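You operate a simulated robot arm through the tools that you are given. There is no shell and no other tool. Be economical: measure what you need, move in short steps, check, and stop when the job is done.

Carry out the task below with a simulated two-armed robot. There is one attempt and no reset: what you move stays moved.

TASK
Take the lid off the grease tub on the top of the steel workbench and lay it down there.
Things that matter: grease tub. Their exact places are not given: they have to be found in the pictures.

It is judged by the outcome, as a careful person would: the job done as asked, and still so three seconds after it is handed in. It fails if anything else is knocked over, pushed out of place, dropped, spilled or broken. A push-on lid holds only when it is set on centred and level and pressed home; a screw cap is set on level and turned clockwise until tight.

THE ROBOT
Two 7-joint arms with two-finger parallel grippers on one trunk, on a base that drives. Base frame: it is fixed to the floor where the robot stands at the start and does not move with it; the origin is under the middle of the robot, x ahead of it, y to its left, z up; the surface under the hand at the start is at about z = 880. Readings come in mm, rad, newtons and seconds.
The left shoulder is at the start at [60, 189, 1228], the right one opposite. With the tool pointing down near the work surface each hand reaches from about 100 to 640 mm from the robot's upright axis, wherever it stands, measured 20 degrees to its own side. Payload 3.43 kg a hand.
Tool frame (each hand has its own): the origin (TCP) lies between the finger pads and is the grasp point; the fingertips stand 30 mm ahead of it; z points along the fingers, y is the line along which they close. The gripper opens to 94 mm. The fingers are 28 mm wide and 10 mm thick; the gripper's body (50 by 96 mm) begins 55 mm behind the TCP.
Orientation is told as [roll, pitch, yaw] about the base's x, y, z axes, in that order, counted from this pose: with the fingers straight down and closing along the base's y, the tool's x points along the base's -x, its y along +y and its z along -z.

THE INTERFACE
- The arms move only by the tool drive_tool. It takes "left_increments", "right_increments" or both (then of equal length, played together; a hand with none holds still); each is a list of rows, each an object of numbers (a shift or turn left out is 0, a gripper value left out holds the last): "rx", "ry", "rz": the turn, a rotation vector about the tool's x, y, z in rad; "tx", "ty", "tz": the shift along the tool's x, y, z in cm; "fingers": the finger opening in cm, from 0 to 9.4. In form: [{"rx": .., "ry": .., "rz": .., "tx": .., "ty": .., "tz": .., "fingers": ..}, ...]. A call has 1 to 12 rows; each row shifts and turns the commanded pose from where the row before left it, along the tool's axes as they then stand. Rows are played at 5 a second. More than 50 mm and 0.15 rad between two rows, or a gripper value outside its range, and nothing of the call is played. A pose out of reach is approached as far as the arm can. The call stops where the force on the tool passes 40 N (or 10 N more than at its start, if that is more) or the arm is blocked; 0.2 s more then pass. Each finger travels about 153 mm/s and halts on what it meets, pressing with about 30 N; the grip force reading is that of the motor and also rises with nothing between the fingers. The clock runs only during rows and for 0.2 s after the last one: add rows that do not move to give the fingers time. The reply holds the time, the measured pose of the TCP, the force on the tool along the base axes, the opening and the grip force, in the units named above and with some noise, with the torque about the TCP (base axes, N m) and any sound that the robot's microphone picked up.
- Cameras (640 x 400 px; columns grow to the right, rows downward): "scene" is now at [9.7, -5.5, 1767.6]; the picture's right is [-0.08, -1.00, 0.00], its down [-0.82, 0.06, -0.56] and it looks along [0.56, -0.04, -0.83] (base axes); focal length 266 px, centre (320, 200). "left" rides on the left gripper at [76, -14, -103] in its tool frame; the picture's right is [0.18, 0.98, 0.00], its down [-0.75, 0.14, -0.64] and it looks along [-0.63, 0.12, 0.77] (tool axes); focal length 243 px, centre (320, 200). "right" rides on the right gripper at [76, 14, -103] in its tool frame; the picture's right is [-0.18, 0.98, 0.00], its down [-0.75, -0.14, -0.64] and it looks along [-0.63, -0.12, 0.77] (tool axes); focal length 243 px, centre (320, 200).
- capture(camera): a new picture of that camera. No time passes.
- slide_trunk(by): slides the trunk up (or, below 0, down) by that many mm; the arms and the scene camera ride with it, the base frame stays. It gives what a move gives, with no picture.
- roll_base(legs): drives the robot by 1 to 6 legs, each [ahead, left, turn to the left] in mm, mm and rad, along the robot's own axes; the way and the turn of a leg run together, so that a leg with both is an arc; at most 1500 mm and 3.142 rad a leg. The arms and the cameras ride along, it lands a little off, and it stops where it bumps. It gives what a move gives.
- turn_head(pan, tilt): turns the head with the scene camera to pan (to the left, within 1.501 rad either way) and tilt (down, from -0.506 to 1.204), counted from straight ahead of the robot. It gives what a move gives.
- locate(camera, pixels): for up to 12 pixels [column, row] of the newest picture of that camera ("zoom" is the newest enlarged one), the place [x, y, z] in the base frame of the surface seen there, good to about 2 mm. No time passes.
- enlarge(camera, box): a new picture of the part [left, top, right, bottom] of that camera's present view, enlarged. No time passes.
- job_done(): hands the job in; it is judged then, once.

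Work in short steps. Measure before you move; look again where a grasp or a placing could have gone wrong, and mend it. You have 80 turns and 78 pictures in all, those below and enlarged ones among them. Open the grippers and draw the arms clear of the work before you hand the job in, unless the task says otherwise; then end with one line.

The tools are called as name(argument=value, ...) on one line, values as JSON. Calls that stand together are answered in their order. drive_tool: Moves the arms, as the interface text tells. Its arguments: {"type":"object","properties":{"left_increments":{"type":"array"},"right_increments":{"type":"array"}},"required":[]} The other tools are called the same way: slide_trunk (by) slides the trunk up or down; roll_base (legs) drives the base; turn_head (pan, tilt) turns the head that bears the scene camera; capture (camera) takes a picture; locate (camera, pixels) gives the place of the surface under pixels of a picture; enlarge (camera, box) takes an enlarged picture of a part of a camera's view; job_done () hands the job in.

At the start:

```text
time: 0.0
left_tool_pos: [429.2, 79.3, 1140.7]
left_tcp_rot: [0.0, -0.002, -0.001]
left_wrist_force: [0.2, 0.4, 0.2]
left_ft_torque: [0.03, -0.01, -0.01]
left_finger_gap: 93.7
left_finger_force: 0.1
right_tool_pos: [354.3, -211.6, 1207.7]
right_tcp_rot: [0.0, 0.0, -0.001]
right_wrist_force: [-0.2, -0.7, 0.2]
right_ft_torque: [0.01, -0.02, 0.0]
right_finger_gap: 93.8
right_finger_force: 0.0
trunk travel left (down, up): [-900.0, 90.0]
robot x, y, heading: [0.6, -1.9, 0.001]
head pan, tilt: [-0.079, 0.974]
```

scene: 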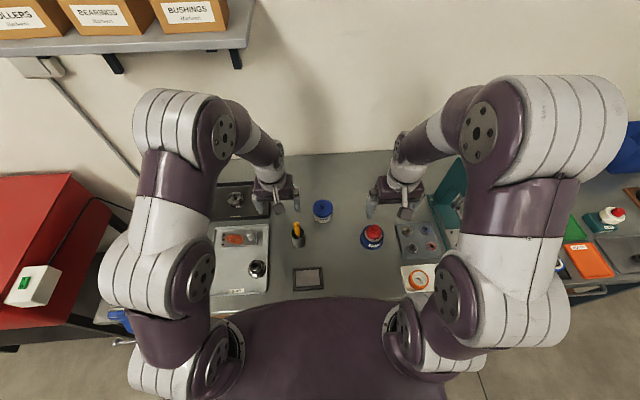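
right: 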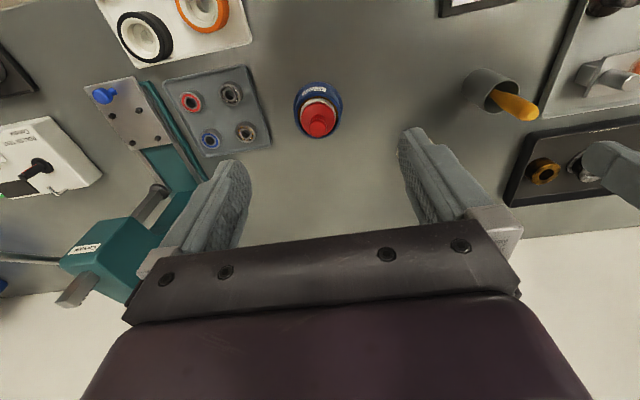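
left: 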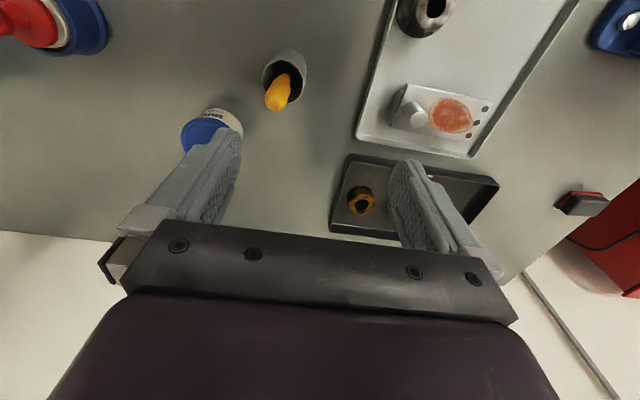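

Two candidates: a blue-lidded tub at scene (322,210) and a red-topped blue item at (372,235). I enlarge both to identify the grease tub.

enlarge(camera="scene", box=[270, 170, 430, 270])

enlarge(camera="right", box=[240, 50, 400, 150])

enlarge(camera="left", box=[140, 70, 300, 170])

```text
4.00 times, centred on (350, 220) of scene
```

zoom: 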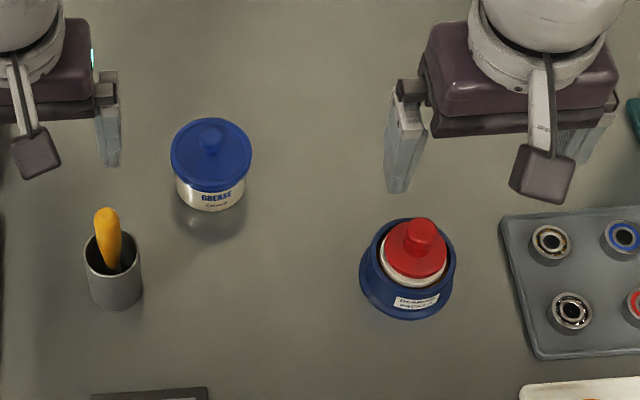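

```text
4.00 times, centred on (320, 100) of right
```

zoom: 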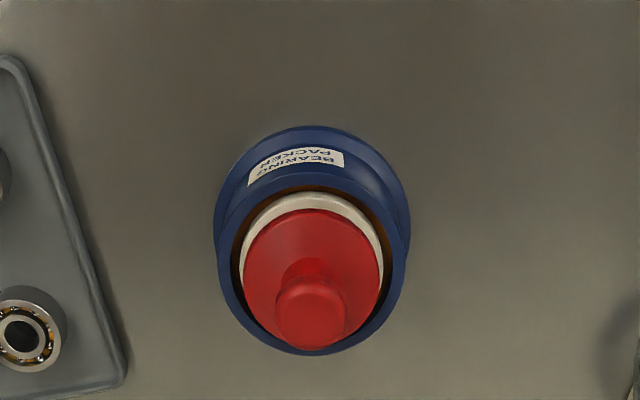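

```text
4.00 times, centred on (220, 120) of left
```

zoom: 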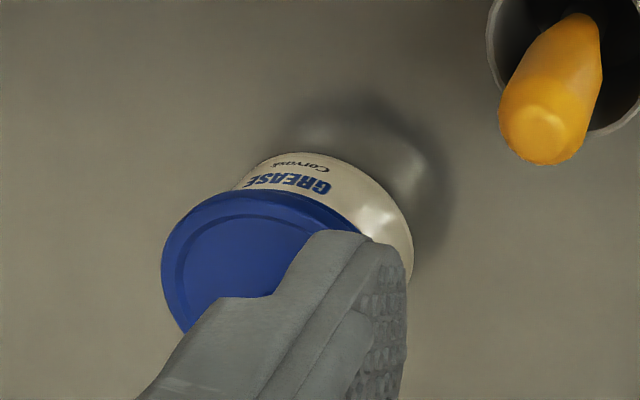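

The tub labelled GREASE has a blue lid with a knob. I enlarge it and measure it.

enlarge(camera="scene", box=[302, 192, 342, 229])

```text
10.81 times, centred on (322, 210) of scene
```

zoom: 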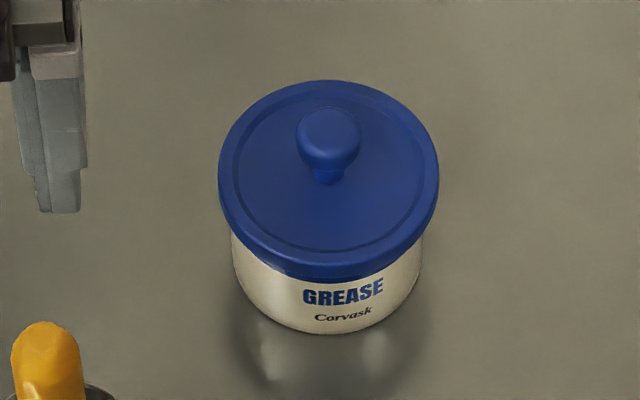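

The knob is at zoom (328,135), the lid rim spans (220,180) to (438,180). Measure these points and the table around.

locate(camera="zoom", pixels=[[328, 130], [328, 115], [328, 82], [222, 180], [436, 180], [328, 245], [328, 262], [328, 325], [328, 365], [50, 350], [302, 135], [358, 135]])

```text
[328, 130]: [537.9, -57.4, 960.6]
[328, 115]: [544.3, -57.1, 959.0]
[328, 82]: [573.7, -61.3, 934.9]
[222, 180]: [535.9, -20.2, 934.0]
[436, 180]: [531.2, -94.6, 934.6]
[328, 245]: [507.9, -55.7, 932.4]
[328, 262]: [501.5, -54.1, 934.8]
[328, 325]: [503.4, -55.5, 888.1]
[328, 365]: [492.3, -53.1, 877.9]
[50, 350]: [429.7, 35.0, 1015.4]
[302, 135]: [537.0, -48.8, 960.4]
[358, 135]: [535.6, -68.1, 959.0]
```

Lid centre is about (537,-57.5), its top at 934, and the knob is about 20 mm wide with its top at 961. I bring the right hand above it, fingers at 5 cm, stopping with the tips clear of the knob.

drive_tool(right_increments=[{"tx": -2.28, "ty": 1.93, "tz": 2.2, "fingers": 5}, {"tx": -2.28, "ty": 1.93, "tz": 2.2}, {"tx": -2.28, "ty": 1.93, "tz": 2.2}, {"tx": -2.28, "ty": 1.93, "tz": 2.2}, {"tx": -2.28, "ty": 1.93, "tz": 2.2}, {"tx": -2.28, "ty": 1.93, "tz": 2.2}, {"tx": -2.28, "ty": 1.93, "tz": 2.2}, {"tx": -2.28, "ty": 1.93, "tz": 2.2}, {}], left_increments=[{"ty": 1.5}, {"ty": 1.5}, {"ty": 1.5}, {"ty": 1.5}, {"ty": 1.5}, {"ty": 1.5}, {"ty": 1.5}, {}, {}])

capture(camera="right")

capture(camera="scene")

```text
time: 2.0
left_tool_pos: [430.1, 184.4, 1140.2]
left_tcp_rot: [0.0, -0.002, 0.002]
left_wrist_force: [-1.6, -0.3, 1.0]
left_ft_torque: [0.01, -0.02, 0.01]
left_finger_gap: 93.6
left_finger_force: 0.1
right_tool_pos: [536.5, -56.7, 1030.9]
right_tcp_rot: [0.002, 0.001, 0.002]
right_wrist_force: [0.1, 0.1, -0.5]
right_ft_torque: [0.04, -0.01, -0.01]
right_finger_gap: 49.9
right_finger_force: 0.3
trunk travel left (down, up): [-900.0, 90.0]
robot x, y, heading: [-2.3, 0.1, 0.004]
head pan, tilt: [-0.079, 0.974]
```

```text
70 pictures are left
```

right: 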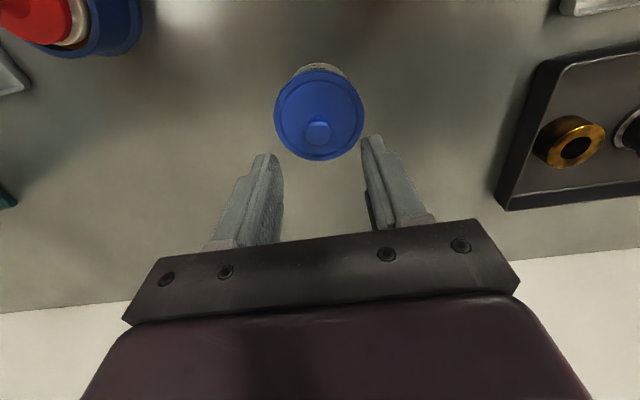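

```text
69 pictures are left
```

scene: 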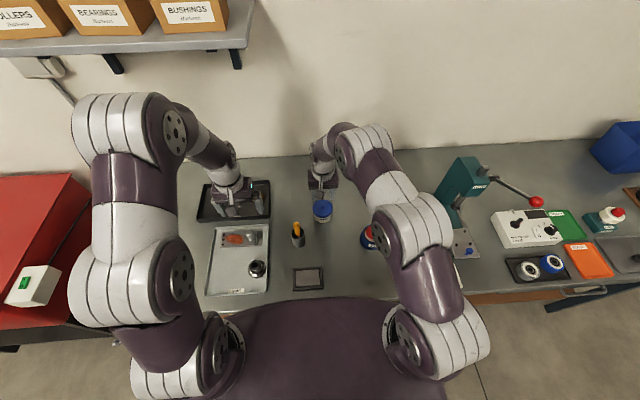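

The right camera shows the knob at (318,131); I locate it and the lid edges again to check alignment.

locate(camera="right", pixels=[[318, 131], [306, 131], [330, 131], [276, 115], [362, 115], [318, 155], [318, 80], [318, 120]])

```text
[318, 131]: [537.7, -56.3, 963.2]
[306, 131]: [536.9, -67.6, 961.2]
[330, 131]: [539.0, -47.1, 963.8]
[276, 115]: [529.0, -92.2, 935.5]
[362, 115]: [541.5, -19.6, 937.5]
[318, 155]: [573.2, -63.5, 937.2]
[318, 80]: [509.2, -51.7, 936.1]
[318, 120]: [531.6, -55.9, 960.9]
```

The knob is centred at about (537,-57), under the TCP. I descend to z≈969 (tips at 939, just above the lid top) and close.

drive_tool(right_increments=[{"tz": 1.6}, {"tz": 1.6}, {"tz": 1.6}, {"tz": 1.4}, {}, {"fingers": 1.0}, {}, {}])

capture(camera="right")

```text
time: 3.8
left_tool_pos: [430.8, 184.7, 1139.9]
left_tcp_rot: [0.001, -0.003, 0.0]
left_wrist_force: [-1.1, 0.1, -0.4]
left_ft_torque: [0.03, 0.05, 0.0]
left_finger_gap: 93.7
left_finger_force: 0.1
right_tool_pos: [537.0, -55.9, 969.1]
right_tcp_rot: [-0.002, -0.001, -0.002]
right_wrist_force: [0.4, -0.6, 0.5]
right_ft_torque: [0.0, 0.01, -0.03]
right_finger_gap: 19.8
right_finger_force: 30.0
trunk travel left (down, up): [-900.0, 90.0]
robot x, y, heading: [-2.4, -3.1, 0.001]
head pan, tilt: [-0.079, 0.974]
heard: snap
```

```text
68 pictures are left
```

right: 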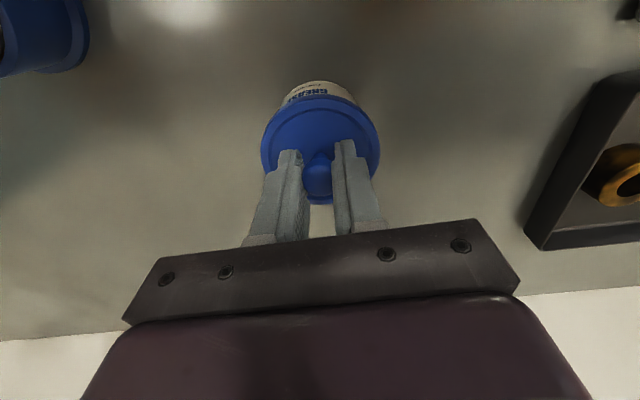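

The knob is held (gap 19.8) and a snap was heard. I lift slowly by 12 mm and look.

drive_tool(right_increments=[{"tz": -0.3}, {"tz": -0.3}, {"tz": -0.3}, {"tz": -0.3}, {}])

enlarge(camera="scene", box=[292, 180, 352, 235])

capture(camera="right")

```text
time: 5.0
left_tool_pos: [431.2, 184.2, 1139.9]
left_tcp_rot: [0.001, -0.003, 0.001]
left_wrist_force: [-0.2, 1.0, -0.5]
left_ft_torque: [0.04, 0.0, 0.0]
left_finger_gap: 94.1
left_finger_force: 0.1
right_tool_pos: [537.4, -55.6, 980.6]
right_tcp_rot: [0.001, -0.002, 0.002]
right_wrist_force: [0.1, -0.2, -0.9]
right_ft_torque: [0.0, -0.01, -0.01]
right_finger_gap: 19.6
right_finger_force: 30.0
trunk travel left (down, up): [-900.0, 90.0]
robot x, y, heading: [-0.8, -0.6, 0.0]
head pan, tilt: [-0.079, 0.974]
```

```text
7.27 times, centred on (322, 208) of scene
```

zoom: 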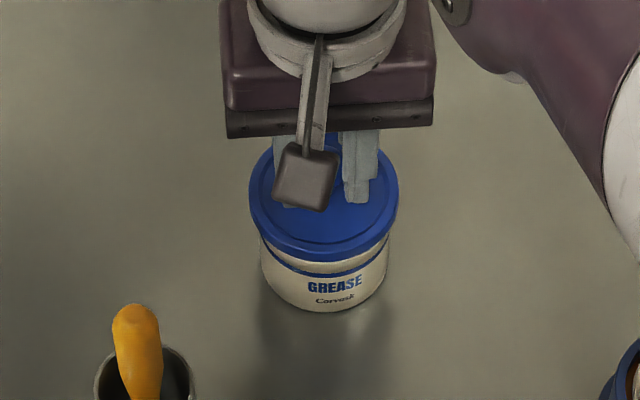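

```text
66 pictures are left
```

right: 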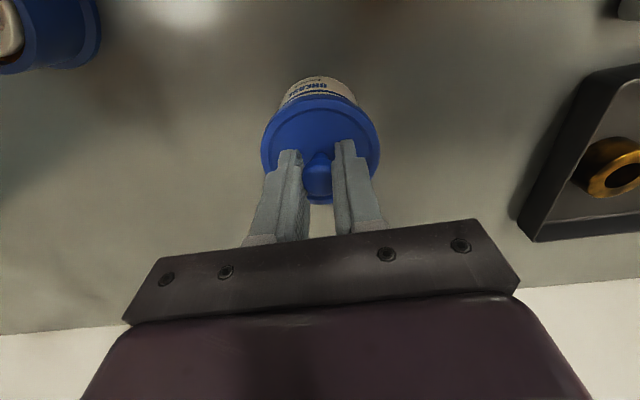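

The tub's bottom stayed put and a neck band has appeared under the lid, so the lid is coming off. I lift another 60 mm.

drive_tool(right_increments=[{"tz": -1}, {"tz": -1}, {"tz": -1}, {"tz": -1}, {"tz": -1}, {"tz": -1}, {}])

enlarge(camera="scene", box=[252, 160, 402, 260])

capture(camera="right")

```text
time: 6.6
left_tool_pos: [431.6, 183.9, 1139.2]
left_tcp_rot: [0.0, -0.003, 0.0]
left_wrist_force: [-1.3, 0.1, -0.1]
left_ft_torque: [-0.03, -0.01, -0.01]
left_finger_gap: 94.4
left_finger_force: 0.1
right_tool_pos: [537.5, -56.7, 1040.3]
right_tcp_rot: [0.0, 0.0, -0.001]
right_wrist_force: [0.7, -0.2, -0.3]
right_ft_torque: [0.0, -0.01, 0.02]
right_finger_gap: 19.6
right_finger_force: 29.7
trunk travel left (down, up): [-900.0, 90.0]
robot x, y, heading: [1.5, 3.9, -0.001]
head pan, tilt: [-0.079, 0.974]
```

```text
4.00 times, centred on (327, 210) of scene
```

zoom: 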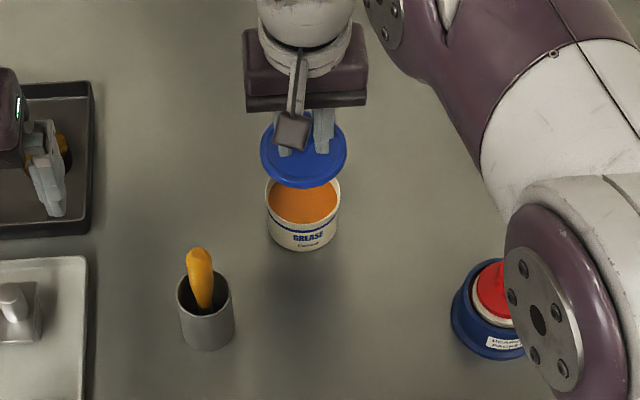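

```text
64 pictures are left
```

right: 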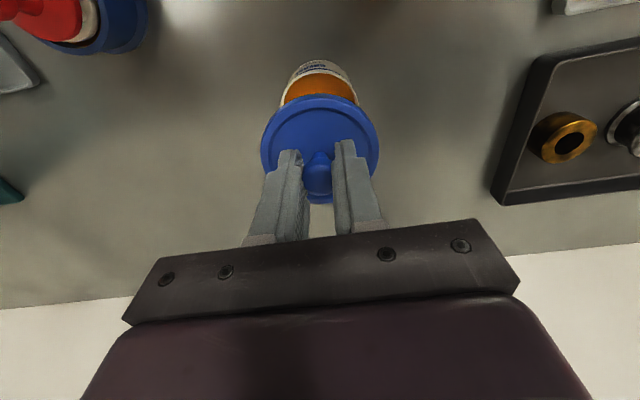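

The lid is off, and the tub stands undisturbed. I measure candidate free spots right of the tub and the arm/packer heights.

locate(camera="zoom", pixels=[[440, 200], [410, 230], [370, 300], [490, 285], [490, 345], [455, 310], [530, 310], [560, 370], [430, 120], [490, 170], [305, 247], [305, 182]])

locate(camera="right", pixels=[[100, 150], [170, 150], [170, 220], [100, 240], [60, 120], [200, 100], [20, 190]])

```text
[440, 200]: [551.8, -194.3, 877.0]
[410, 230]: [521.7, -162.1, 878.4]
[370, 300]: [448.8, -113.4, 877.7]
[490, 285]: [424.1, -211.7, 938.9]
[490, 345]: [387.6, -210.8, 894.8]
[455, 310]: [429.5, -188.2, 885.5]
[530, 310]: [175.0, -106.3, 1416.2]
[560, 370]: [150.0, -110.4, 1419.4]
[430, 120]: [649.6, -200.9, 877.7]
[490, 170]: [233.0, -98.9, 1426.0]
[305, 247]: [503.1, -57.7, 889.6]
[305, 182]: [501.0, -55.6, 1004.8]
```

```text
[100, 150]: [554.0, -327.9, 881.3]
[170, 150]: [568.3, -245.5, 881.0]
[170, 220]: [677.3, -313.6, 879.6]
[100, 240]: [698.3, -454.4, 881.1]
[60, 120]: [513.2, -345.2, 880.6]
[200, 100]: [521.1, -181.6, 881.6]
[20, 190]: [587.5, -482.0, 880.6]
```

The spot (560,-180) is bare bench, clear of the packer (425,-211) and the tub. I carry the lid across at this height, then go down to z≈950.

drive_tool(right_increments=[{"ty": -2.5, "tx": -0.5}, {"ty": -2.5, "tx": -0.5}, {"ty": -2.5, "tx": -0.5}, {"ty": -2.5, "tx": -0.5}, {"ty": -2.3, "tx": -0.3}, {}, {"tz": 2}, {"tz": 2}, {"tz": 2}, {"tz": 2}, {"tz": 1}, {}])

capture(camera="right")

enlarge(camera="scene", box=[282, 160, 442, 260])

```text
time: 9.2
left_tool_pos: [429.9, 184.7, 1139.5]
left_tcp_rot: [0.001, -0.003, 0.001]
left_wrist_force: [0.3, 0.7, 0.0]
left_ft_torque: [0.02, -0.01, 0.0]
left_finger_gap: 94.0
left_finger_force: 0.1
right_tool_pos: [560.2, -179.3, 950.6]
right_tcp_rot: [0.001, 0.0, 0.0]
right_wrist_force: [-0.5, -0.1, -0.3]
right_ft_torque: [0.03, 0.0, 0.02]
right_finger_gap: 19.8
right_finger_force: 29.4
trunk travel left (down, up): [-900.0, 90.0]
robot x, y, heading: [-0.5, 4.3, -0.0]
head pan, tilt: [-0.079, 0.974]
```

```text
63 pictures are left
```

right: 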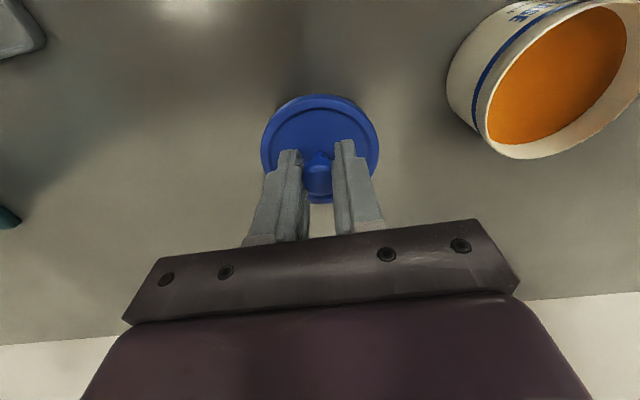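

```text
4.00 times, centred on (362, 210) of scene
```

zoom: 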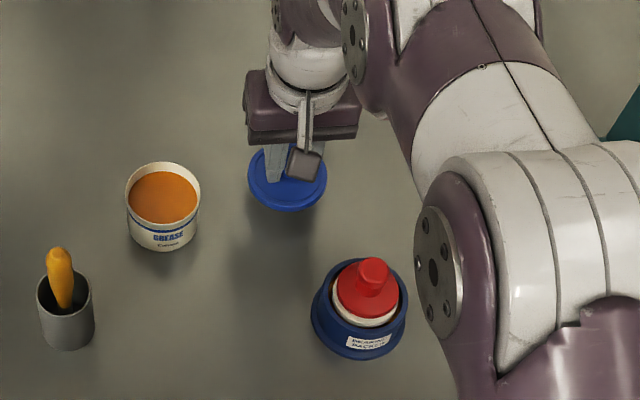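

The lid is over clear bench. I lower gently in small steps, watching the force.

drive_tool(right_increments=[{"tz": 0.4}, {"tz": 0.4}, {"tz": 0.3}, {"tz": 0.2}, {"tz": 0.2}, {"tz": 0.2}, {"tz": 0.2}, {}])

enlarge(camera="scene", box=[332, 180, 382, 225])

```text
time: 11.0
left_tool_pos: [429.8, 185.1, 1139.6]
left_tcp_rot: [-0.001, -0.003, 0.001]
left_wrist_force: [-0.3, 0.7, 0.5]
left_ft_torque: [-0.03, -0.03, -0.01]
left_finger_gap: 94.0
left_finger_force: 0.1
right_tool_pos: [559.7, -178.5, 931.8]
right_tcp_rot: [0.0, 0.001, 0.0]
right_wrist_force: [0.0, -0.2, -0.7]
right_ft_torque: [-0.02, 0.01, 0.0]
right_finger_gap: 19.6
right_finger_force: 29.9
trunk travel left (down, up): [-900.0, 90.0]
robot x, y, heading: [1.4, 0.1, -0.001]
head pan, tilt: [-0.079, 0.974]
```

```text
8.89 times, centred on (357, 202) of scene
```

zoom: 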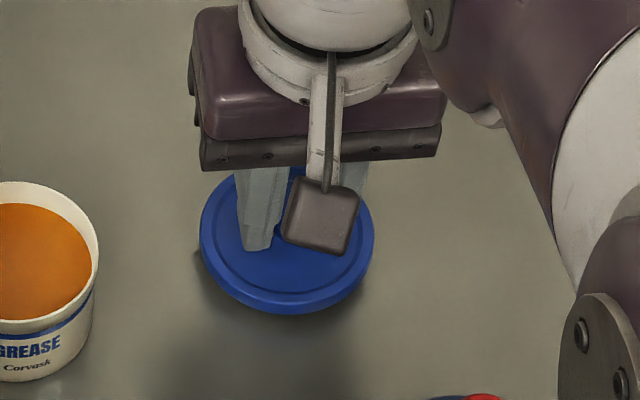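

Still free at z=931.8. I continue in 1 mm steps.

drive_tool(right_increments=[{"tz": 0.1}, {"tz": 0.1}, {"tz": 0.1}, {"tz": 0.1}, {"tz": 0.1}, {"tz": 0.1}, {}])

```text
time: 12.6
left_tool_pos: [430.3, 184.9, 1139.1]
left_tcp_rot: [-0.001, -0.002, 0.001]
left_wrist_force: [0.1, 0.3, -0.4]
left_ft_torque: [0.01, -0.02, 0.01]
left_finger_gap: 94.3
left_finger_force: 0.0
right_tool_pos: [559.6, -179.1, 926.0]
right_tcp_rot: [0.0, -0.001, 0.0]
right_wrist_force: [0.4, 0.7, -0.7]
right_ft_torque: [0.0, 0.04, -0.02]
right_finger_gap: 19.8
right_finger_force: 29.8
trunk travel left (down, up): [-900.0, 90.0]
robot x, y, heading: [2.7, 4.4, -0.002]
head pan, tilt: [-0.079, 0.974]
```

No contact yet; a few more 1 mm steps.

drive_tool(right_increments=[{"tz": 0.1}, {"tz": 0.1}, {"tz": 0.1}, {"tz": 0.1}, {}])

enlarge(camera="scene", box=[332, 180, 382, 225])

```text
time: 13.8
left_tool_pos: [428.9, 183.7, 1140.8]
left_tcp_rot: [0.0, -0.002, 0.0]
left_wrist_force: [-0.6, 0.2, -0.6]
left_ft_torque: [0.01, 0.0, -0.02]
left_finger_gap: 94.1
left_finger_force: 0.1
right_tool_pos: [560.2, -180.0, 923.2]
right_tcp_rot: [0.001, -0.002, 0.0]
right_wrist_force: [0.6, -3.4, 9.6]
right_ft_torque: [0.21, 0.01, -0.01]
right_finger_gap: 19.9
right_finger_force: 30.2
trunk travel left (down, up): [-900.0, 90.0]
robot x, y, heading: [0.8, 3.7, -0.003]
head pan, tilt: [-0.079, 0.974]
```

```text
8.89 times, centred on (357, 202) of scene
```

zoom: 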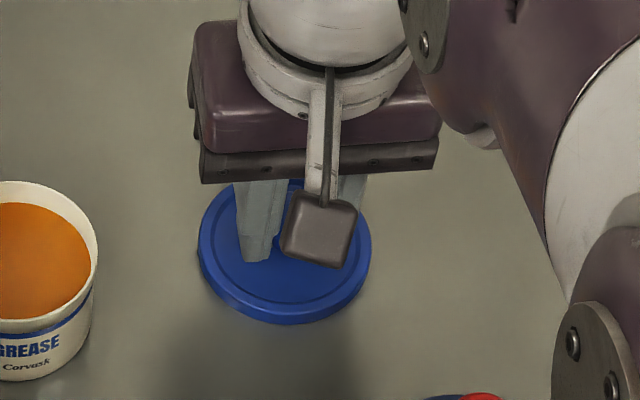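

Contact at about 10 N: the lid is on the bench. I open the fingers to 4.5 cm, then lift straight up.

drive_tool(right_increments=[{"tz": -0.1}, {"fingers": 4.5}, {}, {"tz": -1}, {"tz": -2}, {"tz": -3}, {"tz": -4}, {"tz": -4}, {"tz": -4, "tx": 2, "ty": -1}, {"tz": -3, "tx": 3, "ty": -1}, {"tx": 4}, {}])

capture(camera="scene")

enlarge(camera="scene", box=[282, 170, 402, 250])

capture(camera="right")

```text
time: 16.4
left_tool_pos: [430.8, 184.2, 1138.8]
left_tcp_rot: [0.001, -0.002, 0.002]
left_wrist_force: [0.7, 0.4, -0.6]
left_ft_torque: [-0.01, 0.0, 0.0]
left_finger_gap: 93.9
left_finger_force: 0.1
right_tool_pos: [469.5, -199.0, 1134.7]
right_tcp_rot: [0.0, 0.003, -0.002]
right_wrist_force: [-0.1, 0.7, 0.3]
right_ft_torque: [-0.02, 0.02, -0.04]
right_finger_gap: 45.0
right_finger_force: 0.0
trunk travel left (down, up): [-900.0, 90.0]
robot x, y, heading: [0.5, 1.3, -0.0]
head pan, tilt: [-0.079, 0.974]
```

```text
59 pictures are left
```

scene: 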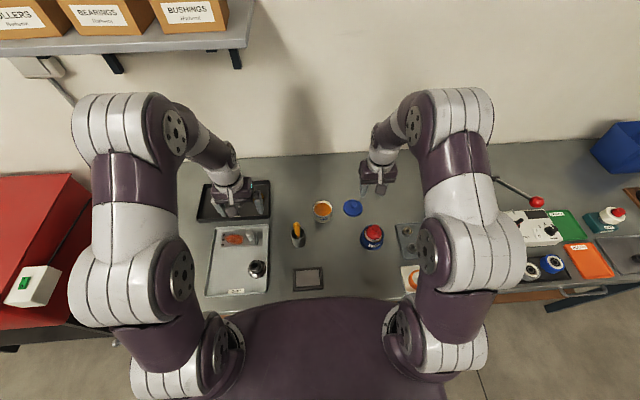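

```text
5.00 times, centred on (342, 210) of scene
```

zoom: 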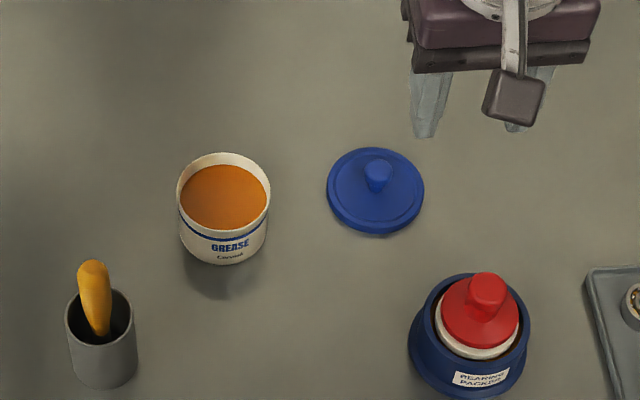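

```text
57 pictures are left
```

right: 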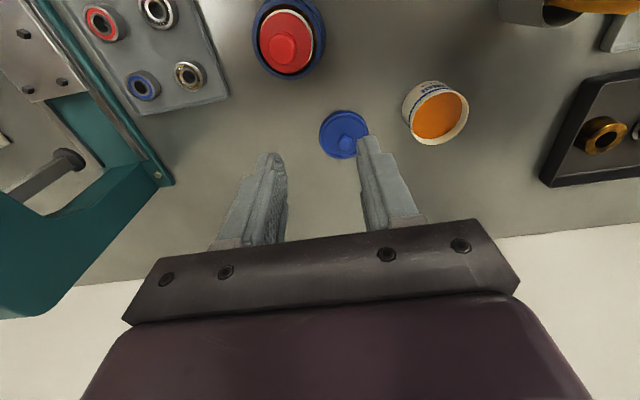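

The lid lies flat on the bench at zoom (375,190), the tub stands upright and open, everything else is in place, and both hands are clear. I hand the job in.

job_done()

```text
The job is handed in.
```

The grease tub's lid is off and lies flat on the workbench beside the tub, which stands upright and open. Nothing else was disturbed, and the job has been handed in.
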